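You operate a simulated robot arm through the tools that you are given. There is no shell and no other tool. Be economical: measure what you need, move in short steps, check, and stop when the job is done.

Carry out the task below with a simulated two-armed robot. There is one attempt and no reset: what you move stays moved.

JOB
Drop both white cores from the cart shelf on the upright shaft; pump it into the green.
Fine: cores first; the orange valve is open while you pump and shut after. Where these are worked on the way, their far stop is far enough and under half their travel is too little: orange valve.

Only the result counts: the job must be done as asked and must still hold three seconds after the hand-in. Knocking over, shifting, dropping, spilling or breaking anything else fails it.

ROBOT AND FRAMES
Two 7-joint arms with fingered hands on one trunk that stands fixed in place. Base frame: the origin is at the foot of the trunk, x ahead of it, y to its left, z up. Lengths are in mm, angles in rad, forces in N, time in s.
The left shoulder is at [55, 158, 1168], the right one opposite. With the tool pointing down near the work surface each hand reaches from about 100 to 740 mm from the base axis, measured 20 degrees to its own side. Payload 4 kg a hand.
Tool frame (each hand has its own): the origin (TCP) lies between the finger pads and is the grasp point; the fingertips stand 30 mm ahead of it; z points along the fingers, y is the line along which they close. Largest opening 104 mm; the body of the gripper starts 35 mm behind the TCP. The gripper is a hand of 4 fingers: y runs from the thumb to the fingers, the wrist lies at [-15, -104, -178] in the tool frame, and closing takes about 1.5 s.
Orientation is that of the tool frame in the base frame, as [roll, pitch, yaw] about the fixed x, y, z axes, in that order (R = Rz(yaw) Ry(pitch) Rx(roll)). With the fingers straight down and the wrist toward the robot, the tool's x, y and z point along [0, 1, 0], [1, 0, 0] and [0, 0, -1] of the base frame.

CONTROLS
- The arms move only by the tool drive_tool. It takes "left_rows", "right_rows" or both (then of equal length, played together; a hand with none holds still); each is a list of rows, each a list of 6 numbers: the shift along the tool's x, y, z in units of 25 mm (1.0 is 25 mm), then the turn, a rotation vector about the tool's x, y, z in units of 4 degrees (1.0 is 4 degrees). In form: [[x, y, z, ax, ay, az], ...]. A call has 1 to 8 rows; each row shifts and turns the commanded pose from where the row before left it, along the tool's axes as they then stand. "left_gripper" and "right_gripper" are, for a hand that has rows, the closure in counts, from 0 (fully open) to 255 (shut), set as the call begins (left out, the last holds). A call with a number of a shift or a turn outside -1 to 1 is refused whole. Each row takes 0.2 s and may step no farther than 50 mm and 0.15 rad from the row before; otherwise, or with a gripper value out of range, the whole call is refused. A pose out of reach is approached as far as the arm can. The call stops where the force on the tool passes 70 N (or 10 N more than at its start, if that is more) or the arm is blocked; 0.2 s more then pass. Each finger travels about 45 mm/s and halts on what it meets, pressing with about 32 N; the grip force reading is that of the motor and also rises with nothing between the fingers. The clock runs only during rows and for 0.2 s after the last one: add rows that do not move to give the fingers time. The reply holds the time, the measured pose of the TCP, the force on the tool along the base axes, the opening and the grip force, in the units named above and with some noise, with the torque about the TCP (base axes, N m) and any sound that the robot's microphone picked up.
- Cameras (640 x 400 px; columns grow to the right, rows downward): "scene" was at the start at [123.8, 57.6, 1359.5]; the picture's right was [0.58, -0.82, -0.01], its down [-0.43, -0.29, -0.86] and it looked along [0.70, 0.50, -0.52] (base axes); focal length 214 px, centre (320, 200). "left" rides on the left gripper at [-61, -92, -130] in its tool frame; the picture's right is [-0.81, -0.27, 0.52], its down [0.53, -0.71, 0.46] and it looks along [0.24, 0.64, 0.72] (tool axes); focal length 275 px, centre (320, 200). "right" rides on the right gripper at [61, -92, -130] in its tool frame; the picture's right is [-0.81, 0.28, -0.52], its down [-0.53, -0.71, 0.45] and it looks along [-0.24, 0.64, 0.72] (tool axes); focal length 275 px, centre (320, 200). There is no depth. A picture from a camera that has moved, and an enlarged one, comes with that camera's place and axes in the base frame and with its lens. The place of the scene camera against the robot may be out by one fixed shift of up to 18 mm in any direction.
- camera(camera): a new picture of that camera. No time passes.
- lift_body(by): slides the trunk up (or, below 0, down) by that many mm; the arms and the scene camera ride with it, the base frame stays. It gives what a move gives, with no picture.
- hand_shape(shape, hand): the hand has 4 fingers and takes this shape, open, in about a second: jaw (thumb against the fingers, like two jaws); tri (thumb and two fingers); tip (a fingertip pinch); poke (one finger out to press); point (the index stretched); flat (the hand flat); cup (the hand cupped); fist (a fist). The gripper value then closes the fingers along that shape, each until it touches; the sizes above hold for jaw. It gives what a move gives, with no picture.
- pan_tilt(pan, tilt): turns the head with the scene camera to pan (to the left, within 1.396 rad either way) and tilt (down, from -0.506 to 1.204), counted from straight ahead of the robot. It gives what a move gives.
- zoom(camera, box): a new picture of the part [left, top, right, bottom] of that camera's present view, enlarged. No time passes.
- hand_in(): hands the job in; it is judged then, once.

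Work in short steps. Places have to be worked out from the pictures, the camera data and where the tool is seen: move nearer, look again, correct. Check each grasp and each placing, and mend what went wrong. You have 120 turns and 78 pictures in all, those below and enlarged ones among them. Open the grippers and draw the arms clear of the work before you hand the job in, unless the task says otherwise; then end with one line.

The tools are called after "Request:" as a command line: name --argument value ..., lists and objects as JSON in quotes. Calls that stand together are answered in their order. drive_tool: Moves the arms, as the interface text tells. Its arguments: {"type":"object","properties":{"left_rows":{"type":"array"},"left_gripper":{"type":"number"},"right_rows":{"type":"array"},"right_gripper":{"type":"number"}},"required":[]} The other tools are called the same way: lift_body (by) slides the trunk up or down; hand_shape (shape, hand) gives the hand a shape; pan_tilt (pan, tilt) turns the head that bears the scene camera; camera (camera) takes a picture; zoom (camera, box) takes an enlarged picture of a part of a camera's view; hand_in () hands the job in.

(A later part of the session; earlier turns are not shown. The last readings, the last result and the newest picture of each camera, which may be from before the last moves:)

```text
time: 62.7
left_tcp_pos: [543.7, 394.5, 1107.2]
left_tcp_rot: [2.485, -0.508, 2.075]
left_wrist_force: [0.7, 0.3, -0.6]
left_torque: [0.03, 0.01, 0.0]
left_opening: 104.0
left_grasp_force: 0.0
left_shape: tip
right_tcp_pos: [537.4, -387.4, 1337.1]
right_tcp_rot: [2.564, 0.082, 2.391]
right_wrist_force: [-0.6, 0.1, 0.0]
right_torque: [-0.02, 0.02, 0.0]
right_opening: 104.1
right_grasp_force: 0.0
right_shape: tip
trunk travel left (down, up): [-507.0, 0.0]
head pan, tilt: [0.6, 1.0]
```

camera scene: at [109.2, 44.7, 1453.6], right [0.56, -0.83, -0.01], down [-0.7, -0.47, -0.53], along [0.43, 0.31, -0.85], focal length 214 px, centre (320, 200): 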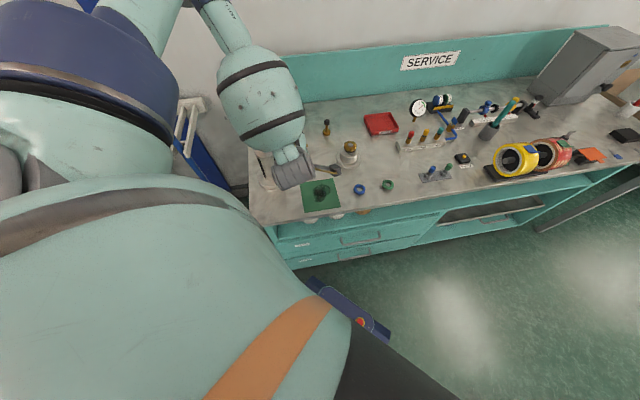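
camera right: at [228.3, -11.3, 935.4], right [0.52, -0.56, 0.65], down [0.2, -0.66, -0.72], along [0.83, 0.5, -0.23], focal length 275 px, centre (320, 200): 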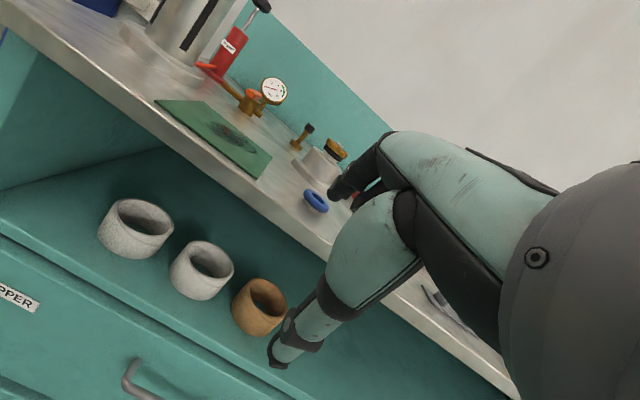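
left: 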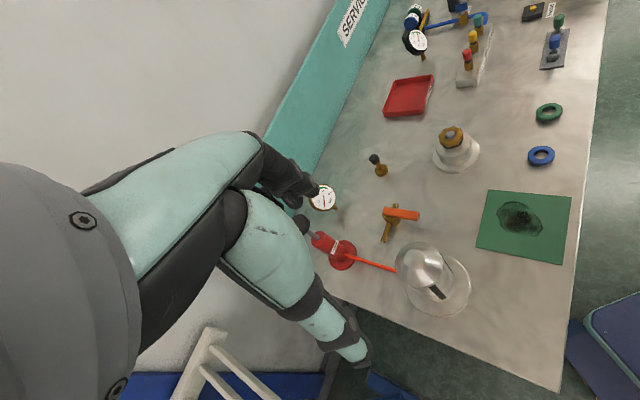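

Rotation is going freely. Continue.

Request:
drive_tool --left_rows '[[0, 0, 0, -0.684, 0.684, 1], [0, 0, 0, -0.684, 0.684, 1], [0, 0, 0, -0.684, 0.684, 1], [0, 0, 0, -0.684, 0.684, 1], [0, 0, 0, -0.684, 0.684, 1], [0, 0, 0, -0.684, 0.684, 1], [0, 0, 0, -0.684, 0.684, 1], [0, 0, 0, -0.684, 0.684, 1]]'

Request:
drive_tool --left_rows '[[0, 0, 0, -0.684, 0.684, 1], [0, 0, 0, -0.684, 0.684, 1], [0, 0, 0, -0.684, 0.684, 1], [0, 0, 0, -0.684, 0.684, 1], [0, 0, 0, -0.342, 0.342, 0.5]]'

Request:
hand_shape --shape "jaw" --hand "left"

```text
time: 64.5
left_tcp_pos: [544.9, 395.9, 1108.0]
left_tcp_rot: [2.232, -1.171, 1.895]
left_wrist_force: [-0.9, 0.1, 0.0]
left_torque: [-0.02, 0.03, 0.01]
left_opening: 104.1
left_grasp_force: 0.1
left_shape: tip
right_tcp_pos: [538.1, -387.0, 1336.5]
right_tcp_rot: [2.566, 0.083, 2.389]
right_wrist_force: [0.2, 0.0, 0.8]
right_torque: [-0.02, 0.02, -0.03]
right_opening: 104.0
right_grasp_force: 0.1
right_shape: tip
trunk travel left (down, up): [-507.0, 0.0]
head pan, tilt: [0.6, 1.0]
```

```text
time: 65.7
left_tcp_pos: [545.4, 395.9, 1107.9]
left_tcp_rot: [1.32, -1.546, 2.592]
left_wrist_force: [-0.4, 0.4, -0.1]
left_torque: [0.0, 0.02, 0.0]
left_opening: 104.1
left_grasp_force: 0.0
left_shape: tip
right_tcp_pos: [538.0, -388.7, 1337.3]
right_tcp_rot: [2.565, 0.082, 2.39]
right_wrist_force: [0.3, -0.4, -0.4]
right_torque: [0.02, 0.01, 0.01]
right_opening: 103.9
right_grasp_force: 0.1
right_shape: tip
trunk travel left (down, up): [-507.0, 0.0]
head pan, tilt: [0.6, 1.0]
```

```text
time: 66.6
left_tcp_pos: [545.1, 395.4, 1107.5]
left_tcp_rot: [1.335, -1.544, 2.576]
left_wrist_force: [0.1, -0.2, 0.7]
left_torque: [0.02, -0.01, 0.0]
left_opening: 103.8
left_grasp_force: 0.1
left_shape: jaw
right_tcp_pos: [537.9, -387.7, 1336.5]
right_tcp_rot: [2.565, 0.081, 2.391]
right_wrist_force: [0.2, -0.3, 0.0]
right_torque: [-0.04, 0.01, -0.02]
right_opening: 104.1
right_grasp_force: 0.1
right_shape: tip
trunk travel left (down, up): [-507.0, 0.0]
head pan, tilt: [0.6, 1.0]
```

Orientation reached (fingers along the bench normal, x up). I retract toward the bench front, then lower.

Request:
drive_tool --left_rows '[[0, 0, -1, 0, 0, 0], [0, 0, -1, 0, 0, 0], [0, 0, -1, 0, 0, 0], [0, 0, -1, 0, 0, 0], [-0.5, 0, -1, 0, 0, 0], [-0.8, 0, -1, 0, 0, 0], [-0.8, 0, -1, 0, 0, 0], [-0.8, 0, -1, 0, 0, 0]]'

Request:
drive_tool --left_rows '[[-0.7, 0, -0.9, 0, 0, 0], [-0.7, 0, -0.9, 0, 0, 0], [-0.7, 0, -0.9, 0, 0, 0], [-0.7, 0, -0.9, 0, 0, 0], [-0.7, 0, -0.9, 0, 0, 0]]'

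```text
time: 68.4
left_tcp_pos: [436.5, 310.9, 1111.7]
left_tcp_rot: [1.532, -1.551, 2.378]
left_wrist_force: [0.7, -0.1, -0.1]
left_torque: [0.0, 0.0, -0.04]
left_opening: 104.0
left_grasp_force: 0.1
left_shape: jaw
left hand out of reach, approached as far as the arm can: row 5, 6, 7, 8
right_tcp_pos: [537.0, -388.3, 1335.9]
right_tcp_rot: [2.564, 0.082, 2.389]
right_wrist_force: [0.3, -0.1, 1.2]
right_torque: [0.0, -0.02, 0.0]
right_opening: 104.0
right_grasp_force: 0.1
right_shape: tip
trunk travel left (down, up): [-507.0, 0.0]
head pan, tilt: [0.6, 1.0]
```

```text
time: 69.6
left_tcp_pos: [436.1, 312.5, 1112.0]
left_tcp_rot: [1.665, -1.55, 2.242]
left_wrist_force: [0.2, -0.6, -0.2]
left_torque: [0.04, 0.03, -0.01]
left_opening: 104.1
left_grasp_force: 0.1
left_shape: jaw
left hand out of reach, approached as far as the arm can: row 1, 2, 3, 4, 5
right_tcp_pos: [538.6, -387.1, 1336.1]
right_tcp_rot: [2.566, 0.082, 2.391]
right_wrist_force: [-0.4, 0.8, 0.2]
right_torque: [0.02, 0.01, -0.03]
right_opening: 104.0
right_grasp_force: 0.2
right_shape: tip
trunk travel left (down, up): [-507.0, 0.0]
head pan, tilt: [0.6, 1.0]
```

Stuck again; I look at the posture.

Request:
pan_tilt --pan 0.9 --tilt 0.5

Request:
camera --camera "scene"

```text
time: 70.5
left_tcp_pos: [435.9, 311.9, 1110.7]
left_tcp_rot: [1.646, -1.55, 2.263]
left_wrist_force: [-1.2, 0.1, -0.4]
left_torque: [0.01, 0.0, -0.02]
left_opening: 104.0
left_grasp_force: 0.1
left_shape: jaw
right_tcp_pos: [536.8, -388.8, 1336.7]
right_tcp_rot: [2.565, 0.082, 2.389]
right_wrist_force: [-0.2, 0.1, -0.3]
right_torque: [0.02, 0.02, 0.02]
right_opening: 104.0
right_grasp_force: 0.0
right_shape: tip
trunk travel left (down, up): [-507.0, 0.0]
head pan, tilt: [0.901, 0.499]
```

```text
62 pictures are left
camera scene: at [108.8, 76.8, 1494.6], right [0.78, -0.62, -0.01], down [-0.31, -0.38, -0.87], along [0.54, 0.69, -0.49], focal length 214 px, centre (320, 200)
```

scene: 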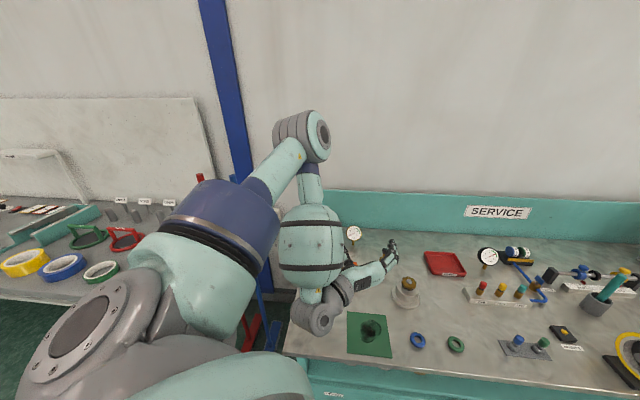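

The elbow has gone forward and the arm is over-folded. With fingers down and wrist to the left (y along the bench), the elbow should swing left; I rotate about tool y toward fingers-down.

Request:
drive_tool --left_rows '[[0, 0, 0, 0, -1, 0], [0, 0, 0, 0, -1, 0], [0, 0, 0, 0, -1, 0], [0, 0, 0, 0, -1, 0], [0, 0, 0, 0, -1, 0], [0, 0, 0, 0, -1, 0], [0, 0, 0, 0, -1, 0], [0, 0, 0, 0, -1, 0]]'

Request:
drive_tool --left_rows '[[0, 0, 0, 0, -1, 0], [0, 0, 0, 0, -1, 0], [0, 0, 0, 0, -1, 0], [0, 0, 0, 0, -1, 0], [0, 0, 0, 0, -1, 0], [0, 0, 0, 0, -1, 0], [0, 0, 0, 0, -1, 0], [0, 0, 0, 0, -1, 0]]'

Request:
drive_tool --left_rows '[[0, 0, 0, 0, -1, 0], [0, 0, 0, 0, -1, 0], [0, 0, 0, 0, -1, 0], [0, 0, 0, 0, -1, 0], [0, 0, 0, 0, -1, 0], [0, 0, 0, 0, -1, 0]]'

```text
time: 72.3
left_tcp_pos: [457.1, 314.8, 1096.8]
left_tcp_rot: [3.092, -1.019, 0.814]
left_wrist_force: [0.5, 0.0, 1.7]
left_torque: [0.01, -0.02, 0.01]
left_opening: 104.0
left_grasp_force: 0.1
left_shape: jaw
left hand out of reach, approached as far as the arm can: row 1, 2, 3, 4, 5
right_tcp_pos: [538.3, -389.8, 1336.3]
right_tcp_rot: [2.564, 0.083, 2.388]
right_wrist_force: [0.7, -0.2, -0.4]
right_torque: [0.03, -0.01, 0.01]
right_opening: 104.1
right_grasp_force: 0.1
right_shape: tip
trunk travel left (down, up): [-507.0, 0.0]
head pan, tilt: [0.901, 0.499]
```

```text
time: 74.1
left_tcp_pos: [456.8, 312.5, 1095.8]
left_tcp_rot: [3.11, -0.458, 0.781]
left_wrist_force: [0.0, -0.4, 0.1]
left_torque: [-0.02, -0.02, -0.01]
left_opening: 103.8
left_grasp_force: 0.1
left_shape: jaw
right_tcp_pos: [537.4, -388.8, 1337.4]
right_tcp_rot: [2.564, 0.082, 2.391]
right_wrist_force: [-0.1, 0.2, 0.4]
right_torque: [0.01, -0.03, -0.03]
right_opening: 104.3
right_grasp_force: 0.0
right_shape: tip
trunk travel left (down, up): [-507.0, 0.0]
head pan, tilt: [0.901, 0.499]
```

```text
time: 75.5
left_tcp_pos: [456.5, 316.7, 1095.2]
left_tcp_rot: [3.116, -0.037, 0.769]
left_wrist_force: [0.8, 0.7, 0.9]
left_torque: [-0.01, -0.03, 0.0]
left_opening: 103.9
left_grasp_force: 0.0
left_shape: jaw
right_tcp_pos: [537.8, -387.0, 1338.4]
right_tcp_rot: [2.565, 0.083, 2.391]
right_wrist_force: [0.2, 0.5, -0.7]
right_torque: [-0.01, -0.04, -0.04]
right_opening: 104.2
right_grasp_force: 0.0
right_shape: tip
trunk travel left (down, up): [-507.0, 0.0]
head pan, tilt: [0.901, 0.499]
```

Now retract (−x = away from the bench) to n≈345.

Request:
drive_tool --left_rows '[[-1, 0, 0, 0, 0, 0], [-1, 0, 0, 0, 0, 0], [-1, 0, 0, 0, 0, 0], [-1, 0, 0, 0, 0, 0], [-1, 0, 0, 0, 0, 0], [-1, 0, 0, 0, 0, 0], [-1, 0, 0, 0, 0, 0], [-1, 0, 0, 0, 0, 0]]'

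Request:
camera --camera "scene"

```text
time: 77.3
left_tcp_pos: [372.5, 189.7, 1078.4]
left_tcp_rot: [3.117, -0.04, 0.775]
left_wrist_force: [-0.2, 0.4, 0.1]
left_torque: [0.01, 0.0, -0.04]
left_opening: 104.0
left_grasp_force: 0.0
left_shape: jaw
left hand out of reach, approached as far as the arm can: row 6, 7, 8
right_tcp_pos: [538.2, -388.5, 1337.5]
right_tcp_rot: [2.565, 0.081, 2.389]
right_wrist_force: [-0.5, 0.1, -0.3]
right_torque: [0.0, -0.03, -0.02]
right_opening: 103.8
right_grasp_force: 0.1
right_shape: tip
trunk travel left (down, up): [-507.0, 0.0]
head pan, tilt: [0.901, 0.499]
```

```text
61 pictures are left
camera scene: at [109.1, 76.6, 1494.7], right [0.78, -0.62, -0.01], down [-0.31, -0.38, -0.87], along [0.54, 0.69, -0.49], focal length 214 px, centre (320, 200)
```

scene: 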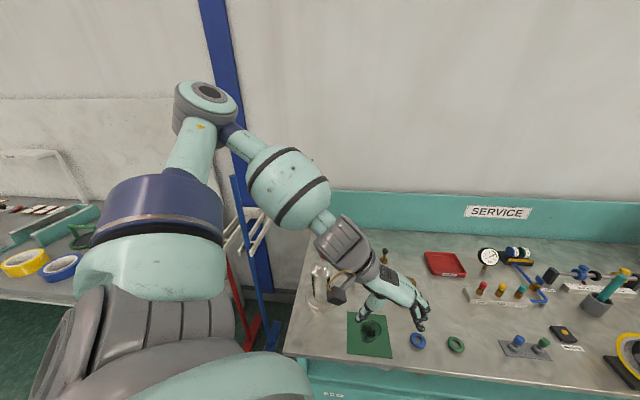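

The elbow now swings out left. Lower, then retract more.

Request:
drive_tool --left_rows '[[0, 0, 1, 0, 0, 0], [0, 0, 1, 0, 0, 0], [0, 0, 1, 0, 0, 0], [0, 0, 1, 0, 0, 0], [0, 0, 1, 0, 0, 0], [-0.5, 0, 0.2, 0, 0, 0], [-0.5, 0, 0.2, 0, 0, 0], [-0.5, 0, 0, 0, 0, 0]]'

```text
time: 79.1
left_tcp_pos: [348.4, 165.0, 946.3]
left_tcp_rot: [3.116, -0.039, 0.771]
left_wrist_force: [0.3, 0.6, 0.5]
left_torque: [-0.04, -0.01, -0.05]
left_opening: 103.7
left_grasp_force: 0.2
left_shape: jaw
right_tcp_pos: [539.2, -387.4, 1336.3]
right_tcp_rot: [2.566, 0.082, 2.389]
right_wrist_force: [0.2, -0.2, 0.4]
right_torque: [0.0, 0.02, 0.01]
right_opening: 104.1
right_grasp_force: 0.0
right_shape: tip
trunk travel left (down, up): [-507.0, 0.0]
head pan, tilt: [0.901, 0.499]
```

Free now. I back off a bit more and lower the trunk to bring the hand to shelf height in front of the bench.

Request:
drive_tool --left_rows '[[-1, 0, 0, 0, 0, 0], [-1, 0, 0, 0, 0, 0]]'

Request:
lift_body --by -230

Request:
camera --camera "left"

```text
time: 79.7
left_tcp_pos: [321.3, 147.1, 964.6]
left_tcp_rot: [3.114, -0.041, 0.771]
left_wrist_force: [-0.7, 0.2, 0.6]
left_torque: [0.0, 0.01, 0.05]
left_opening: 103.7
left_grasp_force: 0.1
left_shape: jaw
left hand out of reach, approached as far as the arm can: row 1, 2
right_tcp_pos: [538.0, -388.5, 1337.7]
right_tcp_rot: [2.565, 0.081, 2.391]
right_wrist_force: [-0.5, -0.6, 0.4]
right_torque: [0.0, -0.01, -0.04]
right_opening: 103.8
right_grasp_force: 0.0
right_shape: tip
trunk travel left (down, up): [-507.0, 0.0]
head pan, tilt: [0.901, 0.499]
```

```text
time: 82.2
left_tcp_pos: [320.7, 147.5, 733.8]
left_tcp_rot: [3.116, -0.04, 0.771]
left_wrist_force: [-0.1, -0.4, 0.5]
left_torque: [-0.03, 0.01, 0.03]
left_opening: 103.9
left_grasp_force: 0.1
left_shape: jaw
right_tcp_pos: [537.0, -387.4, 1108.6]
right_tcp_rot: [2.564, 0.083, 2.39]
right_wrist_force: [-0.2, -0.1, 0.6]
right_torque: [-0.03, -0.01, -0.02]
right_opening: 104.0
right_grasp_force: 0.1
right_shape: tip
trunk travel left (down, up): [-277.0, 230.0]
head pan, tilt: [0.901, 0.499]
```

```text
60 pictures are left
camera left: at [207.3, 169.6, 859.7], right [-0.75, -0.36, -0.55], down [-0.09, 0.89, -0.45], along [0.66, -0.29, -0.7], focal length 275 px, centre (320, 200)
```

left: 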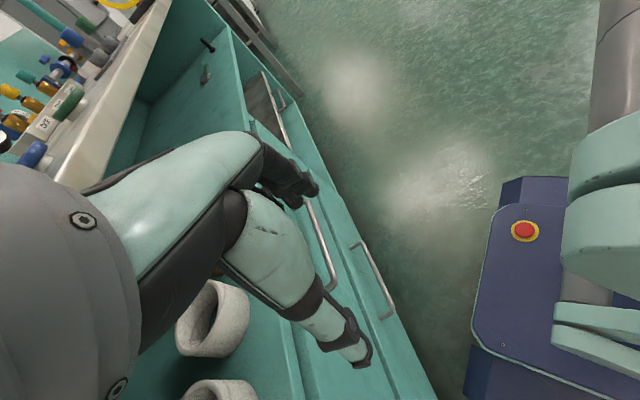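

Now rotate the hand up about tool y until fingers point into the shelf, about 15° downward.

Request:
drive_tool --left_rows '[[0, 0, 0, 0, 1, 0], [0, 0, 0, 0, 1, 0], [0, 0, 0, 0, 1, 0], [0, 0, 0, 0, 1, 0], [0, 0, 0, 0, 1, 0], [0, 0, 0, 0, 1, 0], [0, 0, 0, 0, 1, 0], [0, 0, 0, 0, 1, 0]]'

Request:
drive_tool --left_rows '[[0, 0, 0, 0, 1, 0], [0, 0, 0, 0, 1, 0], [0, 0, 0, 0, 1, 0], [0, 0, 0, 0, 1, 0], [0, 0, 0, 0, 1, 0], [0, 0, 0, 0, 1, 0], [0, 0, 0, 0, 1, 0], [0, 0, 0, 0, 1, 0]]'

Request:
camera --camera "left"

```text
time: 84.0
left_tcp_pos: [392.0, 199.1, 763.8]
left_tcp_rot: [3.122, -0.588, 0.774]
left_wrist_force: [-14.7, -13.5, -19.7]
left_torque: [1.27, -0.2, -0.77]
left_opening: 104.0
left_grasp_force: 0.1
left_shape: jaw
left hand out of reach, approached as far as the arm can: row 1, 2, 3, 4, 5, 6, 7, 8
right_tcp_pos: [537.1, -388.1, 1107.2]
right_tcp_rot: [2.563, 0.083, 2.389]
right_wrist_force: [-0.4, -0.3, 0.2]
right_torque: [0.01, 0.01, 0.0]
right_opening: 104.0
right_grasp_force: 0.1
right_shape: tip
trunk travel left (down, up): [-277.0, 230.0]
head pan, tilt: [0.901, 0.499]
```

```text
time: 84.4
left_tcp_pos: [393.2, 204.5, 766.5]
left_tcp_rot: [3.137, -0.661, 0.749]
left_wrist_force: [-18.4, -41.2, -44.6]
left_torque: [3.51, 0.34, -1.66]
left_opening: 104.1
left_grasp_force: 0.1
left_shape: jaw
left hand out of reach, approached as far as the arm can: row 1, 2
right_tcp_pos: [524.0, -392.0, 1111.9]
right_tcp_rot: [2.553, 0.089, 2.389]
right_wrist_force: [0.2, -0.9, -1.0]
right_torque: [0.0, 0.03, -0.02]
right_opening: 104.0
right_grasp_force: 0.1
right_shape: tip
trunk travel left (down, up): [-277.0, 230.0]
head pan, tilt: [0.901, 0.499]
stopped in row 2 (left hand): the force on the tool passed its limit at 80 N (the readings are from after the stop); the commanded pose is now the measured one
```

```text
59 pictures are left
camera left: at [236.8, 184.7, 831.2], right [-0.42, -0.02, -0.91], down [0.03, 1.0, -0.03], along [0.91, -0.04, -0.42], focal length 275 px, centre (320, 200)
```

left: 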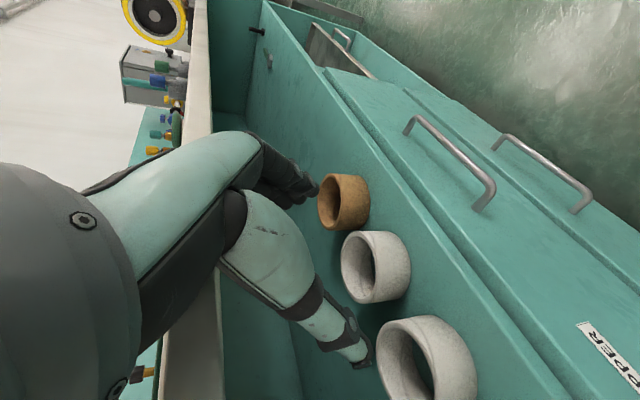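

The hand's top touched the bench edge (pressing, nothing moved). I back off and lower the hand with the arm before pitching further.

Request:
drive_tool --left_rows '[[-0.8, 0, -0.5, 0, 0, 0], [-0.9, 0, 0.3, 0, 0, 0], [-0.9, 0, 0.7, 0, 0, 0], [-0.9, 0, 0.7, 0, 0, 0], [-0.9, 0, 0.7, 0, 0, 0], [-0.9, 0, 0.7, 0, 0, 0]]'

```text
time: 85.8
left_tcp_pos: [393.0, 204.6, 765.6]
left_tcp_rot: [3.137, -0.657, 0.752]
left_wrist_force: [-24.9, -45.1, -49.5]
left_torque: [3.86, 0.16, -2.05]
left_opening: 103.8
left_grasp_force: 0.1
left_shape: jaw
left hand out of reach, approached as far as the arm can: row 1, 2, 3, 4, 5, 6
right_tcp_pos: [525.9, -391.6, 1110.7]
right_tcp_rot: [2.555, 0.088, 2.388]
right_wrist_force: [-0.5, 0.1, -0.5]
right_torque: [0.0, 0.01, 0.02]
right_opening: 103.9
right_grasp_force: 0.1
right_shape: tip
trunk travel left (down, up): [-277.0, 230.0]
head pan, tilt: [0.901, 0.499]
```

No movement that way; I undo the pitch.

Request:
drive_tool --left_rows '[[0, 0, 0, 0, -1, 0], [0, 0, 0, 0, -1, 0], [0, 0, 0, 0, -1, 0], [0, 0, 0, 0, -1, 0], [-0.3, 0, 0, 0, -1, 0], [-0.3, 0, 0, 0, -1, 0]]'

Request:
pan_tilt --pan 0.9 --tilt 0.9

Request:
camera --camera "scene"

```text
time: 87.2
left_tcp_pos: [376.7, 188.6, 767.3]
left_tcp_rot: [3.121, -0.231, 0.74]
left_wrist_force: [-25.4, -33.6, 27.4]
left_torque: [1.85, -2.52, -1.44]
left_opening: 104.2
left_grasp_force: 0.1
left_shape: jaw
left hand out of reach, approached as far as the arm can: row 1
right_tcp_pos: [519.6, -392.8, 1115.8]
right_tcp_rot: [2.547, 0.093, 2.389]
right_wrist_force: [1.0, 0.9, -0.7]
right_torque: [0.02, 0.02, 0.03]
right_opening: 104.0
right_grasp_force: 0.0
right_shape: tip
trunk travel left (down, up): [-277.0, 230.0]
head pan, tilt: [0.901, 0.499]
```

```text
time: 88.1
left_tcp_pos: [375.7, 188.7, 763.7]
left_tcp_rot: [3.125, -0.23, 0.737]
left_wrist_force: [-26.0, -33.3, 27.6]
left_torque: [1.93, -2.61, -1.35]
left_opening: 104.0
left_grasp_force: 0.0
left_shape: jaw
right_tcp_pos: [520.2, -391.3, 1113.5]
right_tcp_rot: [2.549, 0.091, 2.389]
right_wrist_force: [0.5, 0.1, 0.3]
right_torque: [0.0, 0.01, 0.0]
right_opening: 103.8
right_grasp_force: 0.0
right_shape: tip
trunk travel left (down, up): [-277.0, 230.0]
head pan, tilt: [0.901, 0.901]
```

```text
58 pictures are left
camera scene: at [89.3, 59.5, 1232.4], right [0.78, -0.62, -0.01], down [-0.49, -0.61, -0.62], along [0.38, 0.49, -0.78], focal length 214 px, centre (320, 200)
```

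scene: 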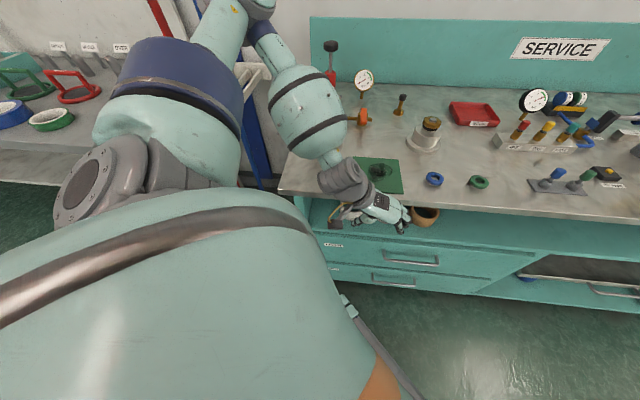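

The left elbow is over the bench, so its wrist leans on the edge; left is unsuitable here. I withdraw it: level the hand and back off.

Request:
drive_tool --left_rows '[[-0.5, 0, 0.3, 0, -1, 0], [-0.5, 0, 0.3, 0, -1, 0], [-0.5, 0, 0.3, 0, -1, 0], [-0.5, 0.2, 0, 0, 0, 0], [-0.5, 0.2, 0, 0, 0, 0], [-0.5, 0.2, 0, 0, 0, 0]]'

```text
time: 89.5
left_tcp_pos: [343.1, 137.2, 733.0]
left_tcp_rot: [3.13, -0.021, 0.748]
left_wrist_force: [-0.1, 0.4, -0.4]
left_torque: [-0.03, -0.01, 0.02]
left_opening: 103.7
left_grasp_force: 0.0
left_shape: jaw
right_tcp_pos: [526.3, -388.3, 1112.8]
right_tcp_rot: [2.555, 0.092, 2.389]
right_wrist_force: [0.0, 0.3, 0.3]
right_torque: [-0.01, 0.01, 0.02]
right_opening: 103.8
right_grasp_force: 0.0
right_shape: tip
trunk travel left (down, up): [-277.0, 230.0]
head pan, tilt: [0.901, 0.901]
```

Free again. Raise the trunk and lift the left arm away to the left side of the bench.

Request:
lift_body --by 230

Request:
drive_tool --left_rows '[[0.7, 0, -1, 0, 0, 0], [0.7, 0, -1, 0, 0, 0], [0.7, 0, -1, 0, 0, 0], [0.7, 0, -1, 0, 0, 0], [0.5, 0, -1, 0, 0, 0], [0.5, 0, -1, 0, 0, 0], [0, -0.6, -1, 0, 0, 0], [0, -0.6, -1, 0, 0, 0]]' --right_rows '[[0.98, 0.54, 0.35, 0, 0, 0], [0.98, 0.54, 0.35, 0, 0, 0], [0.98, 0.54, 0.35, 0, 0, 0], [0.98, 0.54, 0.35, 0, 0, 0], [0.98, 0.54, 0.35, 0, 0, 0], [0.98, 0.54, 0.35, 0, 0, 0], [0.98, 0.54, 0.35, 0, 0, 0], [0.98, 0.54, 0.35, 0, 0, 0]]'

Request:
drive_tool --left_rows '[[0, -1, -0.8, 0, 0, 0], [0, -1, -0.8, 0, 0, 0], [0, -1, -0.8, 0, 0, 0], [0, -1, -0.8, 0, 0, 0], [0, -1, -0.8, 0, 0, 0], [0, -1, -0.8, 0, 0, 0], [0, -1, -0.8, 0, 0, 0], [0, -1, -0.8, 0, 0, 0]]' --right_rows '[[0, 0, 0, -0.546, -0.546, -1], [0, 0, 0, -0.546, -0.546, -1], [0, 0, 0, -0.546, -0.546, -1], [0, 0, 0, -0.546, -0.546, -1], [0, 0, 0, -0.546, -0.546, -1], [0, 0, 0, -0.546, -0.546, -1], [0, 0, 0, -0.546, -0.546, -1], [0, 0, 0, -0.546, -0.546, -1]]'

```text
time: 91.9
left_tcp_pos: [343.5, 136.3, 962.5]
left_tcp_rot: [3.131, -0.022, 0.75]
left_wrist_force: [-0.6, -0.1, -0.6]
left_torque: [0.01, 0.0, 0.0]
left_opening: 103.9
left_grasp_force: 0.0
left_shape: jaw
right_tcp_pos: [524.8, -387.4, 1343.6]
right_tcp_rot: [2.556, 0.09, 2.391]
right_wrist_force: [-1.1, -0.2, -0.2]
right_torque: [0.01, 0.02, 0.01]
right_opening: 103.9
right_grasp_force: 0.0
right_shape: tip
trunk travel left (down, up): [-507.0, 0.0]
head pan, tilt: [0.901, 0.901]
```

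```text
time: 93.7
left_tcp_pos: [386.4, 223.0, 1163.9]
left_tcp_rot: [3.129, -0.023, 0.747]
left_wrist_force: [0.9, -0.2, 0.6]
left_torque: [-0.03, -0.03, -0.01]
left_opening: 104.1
left_grasp_force: 0.1
left_shape: jaw
right_tcp_pos: [467.3, -157.5, 1325.9]
right_tcp_rot: [2.558, 0.09, 2.389]
right_wrist_force: [0.6, -0.7, -0.2]
right_torque: [0.01, 0.04, 0.01]
right_opening: 104.1
right_grasp_force: 0.1
right_shape: tip
trunk travel left (down, up): [-507.0, 0.0]
head pan, tilt: [0.901, 0.901]
```

```text
time: 95.5
left_tcp_pos: [245.1, 366.3, 1321.6]
left_tcp_rot: [3.129, -0.022, 0.75]
left_wrist_force: [-0.5, -0.5, -0.1]
left_torque: [-0.01, 0.04, -0.03]
left_opening: 104.0
left_grasp_force: 0.1
left_shape: jaw
right_tcp_pos: [470.2, -158.4, 1326.1]
right_tcp_rot: [2.339, 0.687, 2.639]
right_wrist_force: [-0.1, 0.3, -0.3]
right_torque: [-0.04, -0.07, -0.01]
right_opening: 103.8
right_grasp_force: 0.1
right_shape: tip
trunk travel left (down, up): [-507.0, 0.0]
head pan, tilt: [0.901, 0.901]
```

Continue both.

Request:
drive_tool --left_rows '[[0, -0.5, -1, 0, 0, 0], [0, -0.5, -1, 0, 0, 0], [0, -0.5, -1, 0, 0, 0], [0, -0.5, -1, 0, 0, 0], [0, -0.5, -1, 0, 0, 0], [0, -0.5, -1, 0, 0, 0], [0, -0.5, -1, 0, 0, 0], [0, -0.5, -1, 0, 0, 0]]' --right_rows '[[0, 0, 0, -0.546, -0.546, -1], [0, 0, 0, -0.546, -0.546, -1], [0, 0, 0, -0.546, -0.546, -1], [0, 0, 0, -0.546, -0.546, -1], [0, 0, 0, -0.546, -0.546, -1], [0, 0, 0, -0.546, -0.546, -1], [0, 0, 0, -0.546, -0.546, -1], [0, 0, 0, -0.546, -0.546, -1]]'

Request:
drive_tool --right_rows '[[0, 0, 0, -0.546, -0.546, -1], [0, 0, 0, -0.546, -0.546, -1], [0, 0, 0, -0.546, -0.546, -1], [0, 0, 0, -0.546, -0.546, -1], [0, 0, 0, -0.22, -0.22, -0.4]]'

```text
time: 97.3
left_tcp_pos: [175.0, 438.8, 1521.3]
left_tcp_rot: [3.133, -0.022, 0.747]
left_wrist_force: [-0.1, 0.0, 0.6]
left_torque: [-0.02, -0.04, 0.0]
left_opening: 103.7
left_grasp_force: 0.1
left_shape: jaw
right_tcp_pos: [470.0, -159.8, 1325.6]
right_tcp_rot: [2.246, 1.306, 2.889]
right_wrist_force: [0.7, -0.1, 0.1]
right_torque: [0.0, -0.01, 0.04]
right_opening: 104.2
right_grasp_force: 0.0
right_shape: tip
trunk travel left (down, up): [-507.0, 0.0]
head pan, tilt: [0.901, 0.901]
```

```text
time: 98.5
left_tcp_pos: [174.0, 439.9, 1520.8]
left_tcp_rot: [3.128, -0.025, 0.748]
left_wrist_force: [1.1, -0.5, 0.5]
left_torque: [0.0, -0.02, -0.03]
left_opening: 103.8
left_grasp_force: 0.1
left_shape: jaw
right_tcp_pos: [453.8, -182.5, 1467.3]
right_tcp_rot: [-1.458, 1.485, -0.641]
right_wrist_force: [-0.2, -0.2, 0.7]
right_torque: [0.01, 0.01, -0.03]
right_opening: 104.1
right_grasp_force: 0.0
right_shape: tip
right hand out of reach, approached as far as the arm can: row 1, 2, 3, 4, 5
trunk travel left (down, up): [-507.0, 0.0]
head pan, tilt: [0.901, 0.901]
```

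The right hand reaches the orientation but only when high; tilting the fingers downward should relax the limit. I tilt 32° down about tool y and then lower.

Request:
drive_tool --right_rows '[[0, 0, 0, 0, 1, 0], [0, 0, 0, 0, 1, 0], [0, 0, 0, 0, 1, 0], [0, 0, 0, 0, 1, 0], [0, 0, 0, 0, 1, 0], [0, 0, 0, 0, 1, 0], [0, 0, 0, 0, 1, 0], [0, 0, 0, 0, 1, 0]]'

Request:
drive_tool --right_rows '[[0.85, 0, 0.53, 0, 0, 0], [0.85, 0, 0.53, 0, 0, 0], [0.85, 0, 0.53, 0, 0, 0], [0.85, 0, 0.53, 0, 0, 0], [0.85, 0, 0.53, 0, 0, 0], [0.85, 0, 0.53, 0, 0, 0], [0.85, 0, 0.53, 0, 0, 0], [0.85, 0, 0.53, 0, 0, 0]]'

```text
time: 100.3
left_tcp_pos: [175.4, 441.0, 1521.2]
left_tcp_rot: [3.13, -0.024, 0.747]
left_wrist_force: [0.1, -0.2, -1.3]
left_torque: [-0.01, 0.0, 0.02]
left_opening: 104.0
left_grasp_force: 0.1
left_shape: jaw
right_tcp_pos: [453.4, -182.2, 1466.3]
right_tcp_rot: [-2.972, 1.016, -2.179]
right_wrist_force: [0.8, 0.1, -0.2]
right_torque: [0.02, 0.0, -0.03]
right_opening: 103.9
right_grasp_force: 0.0
right_shape: tip
trunk travel left (down, up): [-507.0, 0.0]
head pan, tilt: [0.901, 0.901]
```

```text
time: 102.1
left_tcp_pos: [175.9, 439.9, 1519.5]
left_tcp_rot: [3.13, -0.022, 0.747]
left_wrist_force: [0.9, 0.2, 0.2]
left_torque: [0.01, -0.02, 0.0]
left_opening: 103.9
left_grasp_force: 0.1
left_shape: jaw
right_tcp_pos: [471.5, -180.5, 1282.0]
right_tcp_rot: [-2.981, 1.013, -2.191]
right_wrist_force: [-0.5, -0.1, -0.5]
right_torque: [-0.02, 0.02, -0.02]
right_opening: 103.9
right_grasp_force: 0.2
right_shape: tip
right hand out of reach, approached as far as the arm can: row 8
trunk travel left (down, up): [-507.0, 0.0]
head pan, tilt: [0.901, 0.901]
```

Tilting helped. Now I move it left and forward to in front of ring 1's line at this height to test.

Request:
drive_tool --right_rows '[[-0.25, 0.96, 0.41, 0, 0, 0], [-0.25, 0.96, 0.41, 0, 0, 0], [-0.25, 0.96, 0.41, 0, 0, 0], [-0.25, 0.96, 0.41, 0, 0, 0], [-0.25, 0.96, 0.41, 0, 0, 0], [-0.25, 0.96, 0.41, 0, 0, 0], [-0.25, 0.96, 0.41, 0, 0, 0], [-0.25, 0.96, 0.41, 0, 0, 0]]'

Request:
drive_tool --right_rows '[[-0.25, 0.96, 0.41, 0, 0, 0], [-0.25, 0.96, 0.41, 0, 0, 0], [-0.25, 0.96, 0.41, 0, 0, 0], [-0.25, 0.96, 0.41, 0, 0, 0]]'

```text
time: 103.9
left_tcp_pos: [175.6, 440.0, 1520.7]
left_tcp_rot: [3.131, -0.021, 0.745]
left_wrist_force: [-0.4, 0.3, -1.3]
left_torque: [-0.02, 0.01, -0.01]
left_opening: 104.0
left_grasp_force: 0.0
left_shape: jaw
right_tcp_pos: [399.1, 19.1, 1269.3]
right_tcp_rot: [-2.975, 1.013, -2.184]
right_wrist_force: [0.1, -0.6, 0.0]
right_torque: [0.0, -0.03, -0.02]
right_opening: 103.9
right_grasp_force: 0.0
right_shape: tip
trunk travel left (down, up): [-507.0, 0.0]
head pan, tilt: [0.901, 0.901]
```

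```text
time: 104.9
left_tcp_pos: [175.1, 439.7, 1521.6]
left_tcp_rot: [3.128, -0.022, 0.748]
left_wrist_force: [-0.4, -0.3, -0.1]
left_torque: [0.02, -0.05, -0.02]
left_opening: 104.1
left_grasp_force: 0.1
left_shape: jaw
right_tcp_pos: [363.2, 54.2, 1268.8]
right_tcp_rot: [-2.972, 1.02, -2.181]
right_wrist_force: [0.1, 0.0, -0.2]
right_torque: [0.0, -0.01, 0.03]
right_opening: 103.9
right_grasp_force: 0.1
right_shape: tip
right hand out of reach, approached as far as the arm can: row 2, 3, 4
trunk travel left (down, up): [-507.0, 0.0]
head pan, tilt: [0.901, 0.901]
```

I try forward and lower from here.

Request:
drive_tool --right_rows '[[0.6, 0, 1, 0, 0, 0], [0.6, 0, 1, 0, 0, 0], [0.85, 0, 0.53, 0, 0, 0], [0.85, 0, 0.53, 0, 0, 0], [0.85, 0, 0.53, 0, 0, 0], [0.85, 0, 0.53, 0, 0, 0], [0.85, 0, 0.53, 0, 0, 0], [0.85, 0, 0.53, 0, 0, 0]]'

Request:
pan_tilt --pan -0.3 --tilt 0.75

Request:
camera --camera "scene"

```text
time: 106.7
left_tcp_pos: [177.0, 439.4, 1520.2]
left_tcp_rot: [3.13, -0.023, 0.749]
left_wrist_force: [0.4, -0.1, 0.4]
left_torque: [0.03, 0.0, -0.04]
left_opening: 104.1
left_grasp_force: 0.0
left_shape: jaw
right_tcp_pos: [352.6, 55.6, 1160.9]
right_tcp_rot: [-2.974, 1.01, -2.185]
right_wrist_force: [0.3, 0.0, -0.6]
right_torque: [-0.01, 0.01, -0.02]
right_opening: 103.9
right_grasp_force: 0.1
right_shape: tip
right hand out of reach, approached as far as the arm can: row 1, 2, 5, 6, 7, 8
trunk travel left (down, up): [-507.0, 0.0]
head pan, tilt: [0.901, 0.901]
```

```text
time: 108.1
left_tcp_pos: [175.5, 439.8, 1520.9]
left_tcp_rot: [3.131, -0.022, 0.746]
left_wrist_force: [-0.1, 0.5, -0.4]
left_torque: [0.02, -0.02, -0.02]
left_opening: 103.4
left_grasp_force: 0.1
left_shape: jaw
right_tcp_pos: [353.1, 56.5, 1160.7]
right_tcp_rot: [-2.971, 1.012, -2.182]
right_wrist_force: [0.7, -0.2, 0.3]
right_torque: [0.0, -0.02, 0.0]
right_opening: 103.9
right_grasp_force: 0.0
right_shape: tip
trunk travel left (down, up): [-507.0, 0.0]
head pan, tilt: [-0.3, 0.75]
```

```text
57 pictures are left
camera scene: at [130.8, -19.0, 1472.5], right [-0.29, -0.96, 0.0], down [-0.66, 0.2, -0.72], along [0.69, -0.22, -0.69], focal length 214 px, centre (320, 200)
```

scene: 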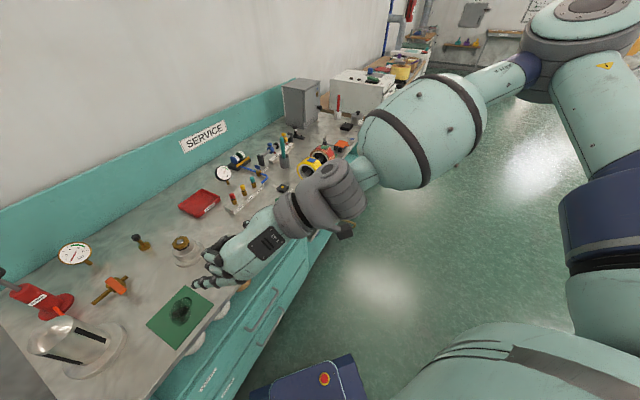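

This posture is right: elbow out to the right, forearm in front of the bench, hand at −139 relative to the shoulder. Lowering the trunk brings it to the shelf; I go in two stages.

Request:
lift_body --by -300

Request:
pan_tilt --pan 0.7 --tilt 0.7

Request:
camera --camera "scene"

Request:
camera --camera "right"

```text
time: 111.1
left_tcp_pos: [174.6, 439.4, 1221.7]
left_tcp_rot: [3.133, -0.022, 0.748]
left_wrist_force: [0.1, 1.2, -0.3]
left_torque: [0.03, 0.02, 0.0]
left_opening: 103.7
left_grasp_force: 0.1
left_shape: jaw
right_tcp_pos: [351.7, 57.2, 861.5]
right_tcp_rot: [-2.972, 1.011, -2.184]
right_wrist_force: [-0.1, 0.4, 0.7]
right_torque: [-0.02, -0.01, -0.01]
right_opening: 103.8
right_grasp_force: 0.0
right_shape: tip
trunk travel left (down, up): [-207.0, 300.0]
head pan, tilt: [-0.3, 0.75]
```

```text
time: 112.4
left_tcp_pos: [174.6, 439.0, 1222.3]
left_tcp_rot: [3.131, -0.021, 0.747]
left_wrist_force: [0.5, 0.3, -0.1]
left_torque: [0.0, -0.04, -0.02]
left_opening: 103.9
left_grasp_force: 0.0
left_shape: jaw
right_tcp_pos: [352.5, 55.7, 862.8]
right_tcp_rot: [-2.972, 1.01, -2.184]
right_wrist_force: [0.5, 0.2, 0.7]
right_torque: [0.0, 0.03, -0.01]
right_opening: 103.7
right_grasp_force: 0.0
right_shape: tip
trunk travel left (down, up): [-207.0, 300.0]
head pan, tilt: [0.7, 0.7]
```

```text
56 pictures are left
camera scene: at [112.6, 60.1, 1178.2], right [0.64, -0.77, -0.01], down [-0.5, -0.41, -0.76], along [0.58, 0.49, -0.65], focal length 214 px, centre (320, 200)
```

scene: 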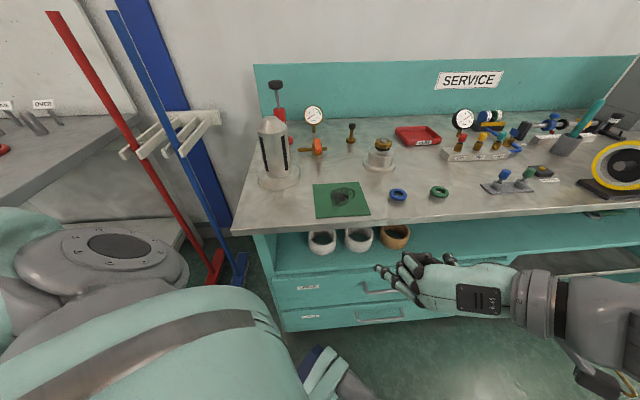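

```text
55 pictures are left
camera right: at [318.5, -108.8, 885.6], right [-0.27, 0.24, 0.93], down [0.96, 0.01, 0.28], along [0.05, 0.97, -0.23], focal length 275 px, centre (320, 200)
```

right: 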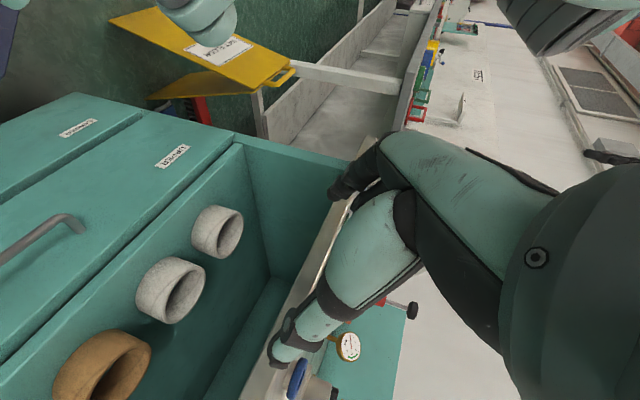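

The right view gives ring 1 ≈ (453,345), rim z≈620, ring 2 ≈ (550,273). I lower the trunk the rest, take the jaw shape, and start forward-left toward ring 1's line.

Request:
hand_shape --shape "jaw" --hand "right"

Request:
lift_body --by -200

Request:
drive_tool --right_rows '[[-0.42, 0.4, 0.68, 0, 0, 0], [-0.42, 0.4, 0.68, 0, 0, 0], [-0.3, 0.9, 0.5, 0, 0, 0], [-0.3, 0.9, 0.5, 0, 0, 0], [-0.1, 0.9, 0.2, 0, 0, 0], [-0.1, 0.9, 0.2, 0, 0, 0], [0, 0.9, 0, 0, 0, 0]]'

Request:
camera --camera "right"

```text
time: 113.3
left_tcp_pos: [175.1, 439.5, 1221.2]
left_tcp_rot: [3.13, -0.022, 0.746]
left_wrist_force: [-0.3, -0.1, 0.1]
left_torque: [0.0, -0.01, 0.01]
left_opening: 103.7
left_grasp_force: 0.1
left_shape: jaw
right_tcp_pos: [352.5, 56.3, 861.6]
right_tcp_rot: [-2.971, 1.011, -2.181]
right_wrist_force: [0.4, 0.4, 0.7]
right_torque: [0.01, -0.02, 0.0]
right_opening: 103.8
right_grasp_force: 0.1
right_shape: jaw
trunk travel left (down, up): [-207.0, 300.0]
head pan, tilt: [0.7, 0.7]
```

```text
time: 115.4
left_tcp_pos: [175.0, 439.4, 1021.3]
left_tcp_rot: [3.132, -0.022, 0.747]
left_wrist_force: [0.0, -0.2, 0.6]
left_torque: [0.02, -0.01, 0.01]
left_opening: 104.0
left_grasp_force: 0.0
left_shape: jaw
right_tcp_pos: [351.9, 56.8, 663.1]
right_tcp_rot: [-2.974, 1.013, -2.183]
right_wrist_force: [0.7, 0.3, -0.6]
right_torque: [0.02, -0.03, 0.05]
right_opening: 103.8
right_grasp_force: 0.0
right_shape: jaw
trunk travel left (down, up): [-7.0, 500.0]
head pan, tilt: [0.7, 0.7]
```

```text
time: 117.0
left_tcp_pos: [174.8, 439.0, 1023.1]
left_tcp_rot: [3.13, -0.021, 0.748]
left_wrist_force: [-0.7, -0.7, -0.2]
left_torque: [0.0, -0.02, 0.02]
left_opening: 104.0
left_grasp_force: 0.0
left_shape: jaw
right_tcp_pos: [306.3, 60.4, 672.1]
right_tcp_rot: [-2.98, 1.014, -2.189]
right_wrist_force: [0.6, 0.1, -0.1]
right_torque: [-0.01, 0.03, -0.03]
right_opening: 104.2
right_grasp_force: 0.0
right_shape: jaw
right hand out of reach, approached as far as the arm can: row 1, 2, 3, 4, 5, 6, 7
trunk travel left (down, up): [-7.0, 500.0]
head pan, tilt: [0.7, 0.7]
```

```text
54 pictures are left
camera right: at [272.5, -105.2, 695.4], right [-0.27, 0.23, 0.93], down [0.96, 0.01, 0.28], along [0.05, 0.97, -0.23], focal length 275 px, centre (320, 200)
```

right: 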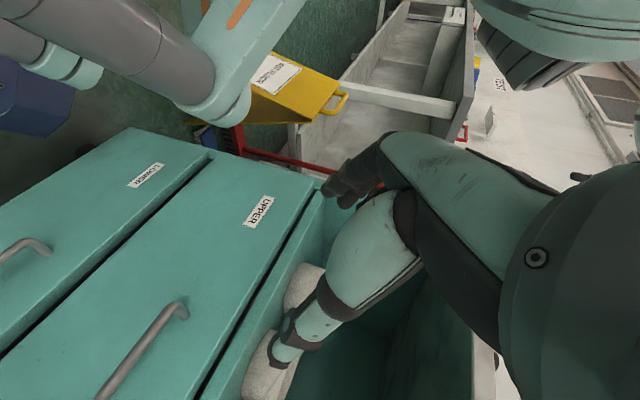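

It cannot go left here yet. Ring 2 is almost straight ahead (t≈196), so I test a pure forward move.

Request:
drive_tool --right_rows '[[-0.53, -0.5, 0.85, 0, 0, 0], [-0.53, -0.5, 0.85, 0, 0, 0], [-0.53, 0, 0.85, 0, 0, 0], [-0.53, 0, 0.85, 0, 0, 0]]'

```text
time: 118.0
left_tcp_pos: [174.6, 438.2, 1023.1]
left_tcp_rot: [3.131, -0.024, 0.748]
left_wrist_force: [0.1, 0.0, -0.1]
left_torque: [0.0, 0.05, -0.02]
left_opening: 103.8
left_grasp_force: 0.1
left_shape: jaw
right_tcp_pos: [329.5, 61.2, 681.1]
right_tcp_rot: [-2.976, 1.014, -2.187]
right_wrist_force: [0.3, 0.4, 0.3]
right_torque: [-0.02, 0.0, -0.01]
right_opening: 103.8
right_grasp_force: 0.0
right_shape: jaw
right hand out of reach, approached as far as the arm can: row 1, 2, 3, 4
trunk travel left (down, up): [-7.0, 500.0]
head pan, tilt: [0.7, 0.7]
```

The right arm is capped at y≈60, so the left arm must do it, but with the arm stretched well down (trunk high) so its elbow stays off the bench. I raise the trunk, park the right hand to the right, and retrace the left hand's earlier path.

Request:
lift_body --by 500

Request:
drive_tool --left_rows '[[0, 0.5, 1, 0, 0, 0], [0, 0.5, 1, 0, 0, 0], [0, 0.5, 1, 0, 0, 0], [0, 0.5, 1, 0, 0, 0], [0, 0.5, 1, 0, 0, 0], [0, 0.5, 1, 0, 0, 0], [0, 0.5, 1, 0, 0, 0], [0, 0.5, 1, 0, 0, 0]]' --right_rows '[[0, -1, 0, 0, 0, 0], [0, -1, 0, 0, 0, 0], [0, -1, 0, 0, 0, 0], [0, -1, 0, 0, 0, 0], [0, -1, 0, 0, 0, 0], [0, -1, 0, 0, 0, 0], [0, -1, 0, 0, 0, 0], [0, -1, 0, 0, 0, 0]]'

Request:
drive_tool --left_rows '[[0, 1, 0.8, 0, 0, 0], [0, 1, 0.8, 0, 0, 0], [0, 1, 0.8, 0, 0, 0], [0, 1, 0.8, 0, 0, 0], [0, 1, 0.8, 0, 0, 0], [0, 1, 0.8, 0, 0, 0], [0, 1, 0.8, 0, 0, 0], [0, 1, 0.8, 0, 0, 0]]' --right_rows '[[0, -1, 0, 0, 0, 0], [0, -1, 0, 0, 0, 0], [0, -1, 0, 0, 0, 0], [0, -1, 0, 0, 0, 0], [0, 0, 0, 0, 0, 0], [0, 0, 0, 0, 0, 0], [0, 0, 0, 0, 0, 0], [0, 0, 0, 0, 0, 0]]'

Request:
drive_tool --left_rows '[[0, 0.6, 1, 0, 0, 0], [0, 0.6, 1, 0, 0, 0], [-0.5, 0, 1, 0, 0, 0], [-0.5, 0, 1, 0, 0, 0], [-0.7, 0, 1, 0, 0, 0], [-0.7, 0, 1, 0, 0, 0], [-0.7, 0, 1, 0, 0, 0], [-0.7, 0, 1, 0, 0, 0]]'

```text
refused: 500 is not a number from -400 to 400
```

```text
time: 119.7
left_tcp_pos: [228.4, 379.5, 865.5]
left_tcp_rot: [3.092, -0.053, 0.766]
left_wrist_force: [-5.2, 0.9, 16.8]
left_torque: [-0.73, -0.68, -0.17]
left_opening: 103.3
left_grasp_force: 0.0
left_shape: jaw
right_tcp_pos: [443.8, -53.2, 717.9]
right_tcp_rot: [-2.955, 1.013, -2.168]
right_wrist_force: [-0.6, 0.6, 0.3]
right_torque: [-0.01, -0.01, 0.02]
right_opening: 104.0
right_grasp_force: 0.0
right_shape: jaw
right hand out of reach, approached as far as the arm can: row 5, 6, 7, 8
trunk travel left (down, up): [-7.0, 500.0]
head pan, tilt: [0.7, 0.7]
stopped in row 8 (left hand): the force on the tool passed its limit at 95 N (the readings are from after the stop); the commanded pose is now the measured one
```

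```text
time: 120.1
left_tcp_pos: [235.1, 367.4, 863.8]
left_tcp_rot: [3.066, -0.077, 0.778]
left_wrist_force: [-5.9, 0.3, 14.9]
left_torque: [-0.66, -0.58, -0.21]
left_opening: 103.0
left_grasp_force: 0.1
left_shape: jaw
right_tcp_pos: [448.6, -64.3, 725.5]
right_tcp_rot: [-2.951, 1.017, -2.169]
right_wrist_force: [0.2, -0.2, -0.9]
right_torque: [0.01, -0.04, 0.03]
right_opening: 104.0
right_grasp_force: 0.1
right_shape: jaw
trunk travel left (down, up): [-7.0, 500.0]
head pan, tilt: [0.7, 0.7]
stopped in row 1 (left hand): the force on the tool passed its limit at 80 N (the readings are from after the stop); the commanded pose is now the measured one
```

```text
time: 120.4
left_tcp_pos: [236.4, 363.7, 861.7]
left_tcp_rot: [3.034, -0.099, 0.795]
left_wrist_force: [-4.5, 0.9, 11.6]
left_torque: [-0.51, -0.53, -0.21]
left_opening: 103.5
left_grasp_force: 0.0
left_shape: jaw
right_tcp_pos: [441.5, -65.1, 730.3]
right_tcp_rot: [-2.926, 1.024, -2.147]
right_wrist_force: [-0.4, 0.1, -0.6]
right_torque: [0.06, 0.05, 0.0]
right_opening: 104.0
right_grasp_force: 0.1
right_shape: jaw
trunk travel left (down, up): [-7.0, 500.0]
head pan, tilt: [0.7, 0.7]
stopped in row 1 (left hand): the force on the tool passed its limit at 90 N (the readings are from after the stop); the commanded pose is now the measured one
```

The lift was refused (limit 400) and the left fingertips touched the bare bench corner; nothing else is there. I raise the trunk now, alone.

Request:
lift_body --by 400

Request:
lift_body --by 99

Request:
camera --camera "scene"

```text
time: 124.3
left_tcp_pos: [237.5, 361.4, 1260.3]
left_tcp_rot: [3.038, -0.095, 0.784]
left_wrist_force: [-0.7, -0.7, -0.8]
left_torque: [-0.02, -0.01, -0.02]
left_opening: 104.0
left_grasp_force: 0.1
left_shape: jaw
right_tcp_pos: [441.6, -64.3, 1129.4]
right_tcp_rot: [-2.929, 1.023, -2.15]
right_wrist_force: [0.0, 0.0, 0.2]
right_torque: [0.02, 0.02, 0.0]
right_opening: 103.8
right_grasp_force: 0.1
right_shape: jaw
trunk travel left (down, up): [-407.0, 100.0]
head pan, tilt: [0.7, 0.7]
```

```text
time: 125.6
left_tcp_pos: [237.8, 361.9, 1357.4]
left_tcp_rot: [3.035, -0.094, 0.785]
left_wrist_force: [0.5, 0.4, 0.0]
left_torque: [0.02, -0.01, -0.03]
left_opening: 103.8
left_grasp_force: 0.1
left_shape: jaw
right_tcp_pos: [442.8, -64.7, 1229.0]
right_tcp_rot: [-2.931, 1.022, -2.152]
right_wrist_force: [0.4, 0.2, -0.2]
right_torque: [-0.02, -0.01, 0.02]
right_opening: 103.7
right_grasp_force: 0.1
right_shape: jaw
trunk travel left (down, up): [-506.0, 1.0]
head pan, tilt: [0.7, 0.7]
```

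```text
53 pictures are left
camera scene: at [116.5, 60.1, 1476.3], right [0.64, -0.76, -0.01], down [-0.5, -0.41, -0.76], along [0.58, 0.49, -0.65], focal length 214 px, centre (320, 200)
```

scene: 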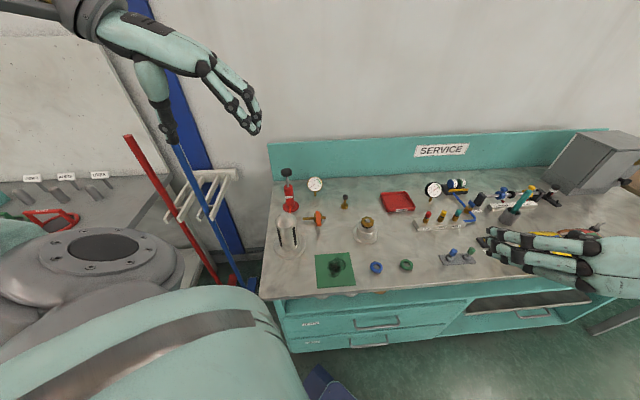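

All intact. Left hand: right and down over the front of the bench (t≈110, z≈1160).

Request:
drive_tool --left_rows '[[0, 1, 1, 0, 0, 0], [0, 1, 1, 0, 0, 0], [0, 1, 1, 0, 0, 0], [0, 1, 1, 0, 0, 0], [0, 1, 1, 0, 0, 0], [0, 1, 1, 0, 0, 0], [0, 1, 1, 0, 0, 0], [0, 1, 1, 0, 0, 0]]'

```text
time: 127.4
left_tcp_pos: [408.0, 220.6, 1181.4]
left_tcp_rot: [3.04, -0.096, 0.792]
left_wrist_force: [-0.5, 0.5, 0.1]
left_torque: [-0.02, 0.01, 0.02]
left_opening: 103.9
left_grasp_force: 0.1
left_shape: jaw
right_tcp_pos: [444.9, -64.4, 1228.1]
right_tcp_rot: [-2.933, 1.022, -2.155]
right_wrist_force: [0.8, 0.0, -0.7]
right_torque: [0.03, 0.02, -0.02]
right_opening: 103.7
right_grasp_force: 0.0
right_shape: jaw
trunk travel left (down, up): [-506.0, 1.0]
head pan, tilt: [0.7, 0.7]
```

Down and back to n≈360.

Request:
drive_tool --left_rows '[[-0.4, 0, 1, 0, 0, 0], [-0.4, 0, 1, 0, 0, 0], [-0.4, 0, 1, 0, 0, 0], [-0.4, 0, 1, 0, 0, 0], [-0.4, 0, 1, 0, 0, 0], [-0.4, 0, 1, 0, 0, 0], [-0.4, 0, 1, 0, 0, 0], [-0.4, 0, 1, 0, 0, 0]]' --right_rows '[[0, -1, 0, 0, 0, 0], [0, -1, 0, 0, 0, 0], [0, -1, 0, 0, 0, 0], [0, -1, 0, 0, 0, 0], [0, -1, 0, 0, 0, 0], [0, -1, 0, 0, 0, 0], [0, -1, 0, 0, 0, 0], [0, -1, 0, 0, 0, 0]]'

```text
time: 129.2
left_tcp_pos: [378.7, 161.2, 975.0]
left_tcp_rot: [3.044, -0.1, 0.792]
left_wrist_force: [0.7, -0.3, 0.5]
left_torque: [-0.01, 0.01, 0.01]
left_opening: 103.9
left_grasp_force: 0.0
left_shape: jaw
right_tcp_pos: [589.1, -192.6, 1271.4]
right_tcp_rot: [-2.946, 1.019, -2.166]
right_wrist_force: [0.0, -0.4, 0.1]
right_torque: [-0.01, 0.02, 0.03]
right_opening: 104.0
right_grasp_force: 0.1
right_shape: jaw
right hand out of reach, approached as far as the arm can: row 1, 2, 3, 4, 5, 6
trunk travel left (down, up): [-506.0, 1.0]
head pan, tilt: [0.7, 0.7]
```

Back to n≈330 and down further in front of the edge.

Request:
drive_tool --left_rows '[[-0.8, 0, 0.8, 0, 0, 0], [-0.8, 0, 0.9, 0, 0, 0], [-0.5, 0, 1, 0, 0, 0], [-0.1, 0, 1, 0, 0, 0], [-0.1, 0, 1, 0, 0, 0], [-0.1, 0, 1, 0, 0, 0], [-0.1, 0, 1, 0, 0, 0]]'

```text
time: 130.8
left_tcp_pos: [378.0, 193.9, 936.9]
left_tcp_rot: [3.039, -0.096, 0.792]
left_wrist_force: [0.3, -0.1, -0.3]
left_torque: [0.03, -0.03, -0.03]
left_opening: 103.6
left_grasp_force: 0.0
left_shape: jaw
left hand out of reach, approached as far as the arm can: row 1, 2, 3, 4, 5, 6, 7
right_tcp_pos: [586.8, -190.1, 1273.8]
right_tcp_rot: [-2.94, 1.02, -2.162]
right_wrist_force: [-0.3, -1.2, 0.2]
right_torque: [0.04, 0.01, 0.0]
right_opening: 103.7
right_grasp_force: 0.1
right_shape: jaw
trunk travel left (down, up): [-506.0, 1.0]
head pan, tilt: [0.7, 0.7]
```

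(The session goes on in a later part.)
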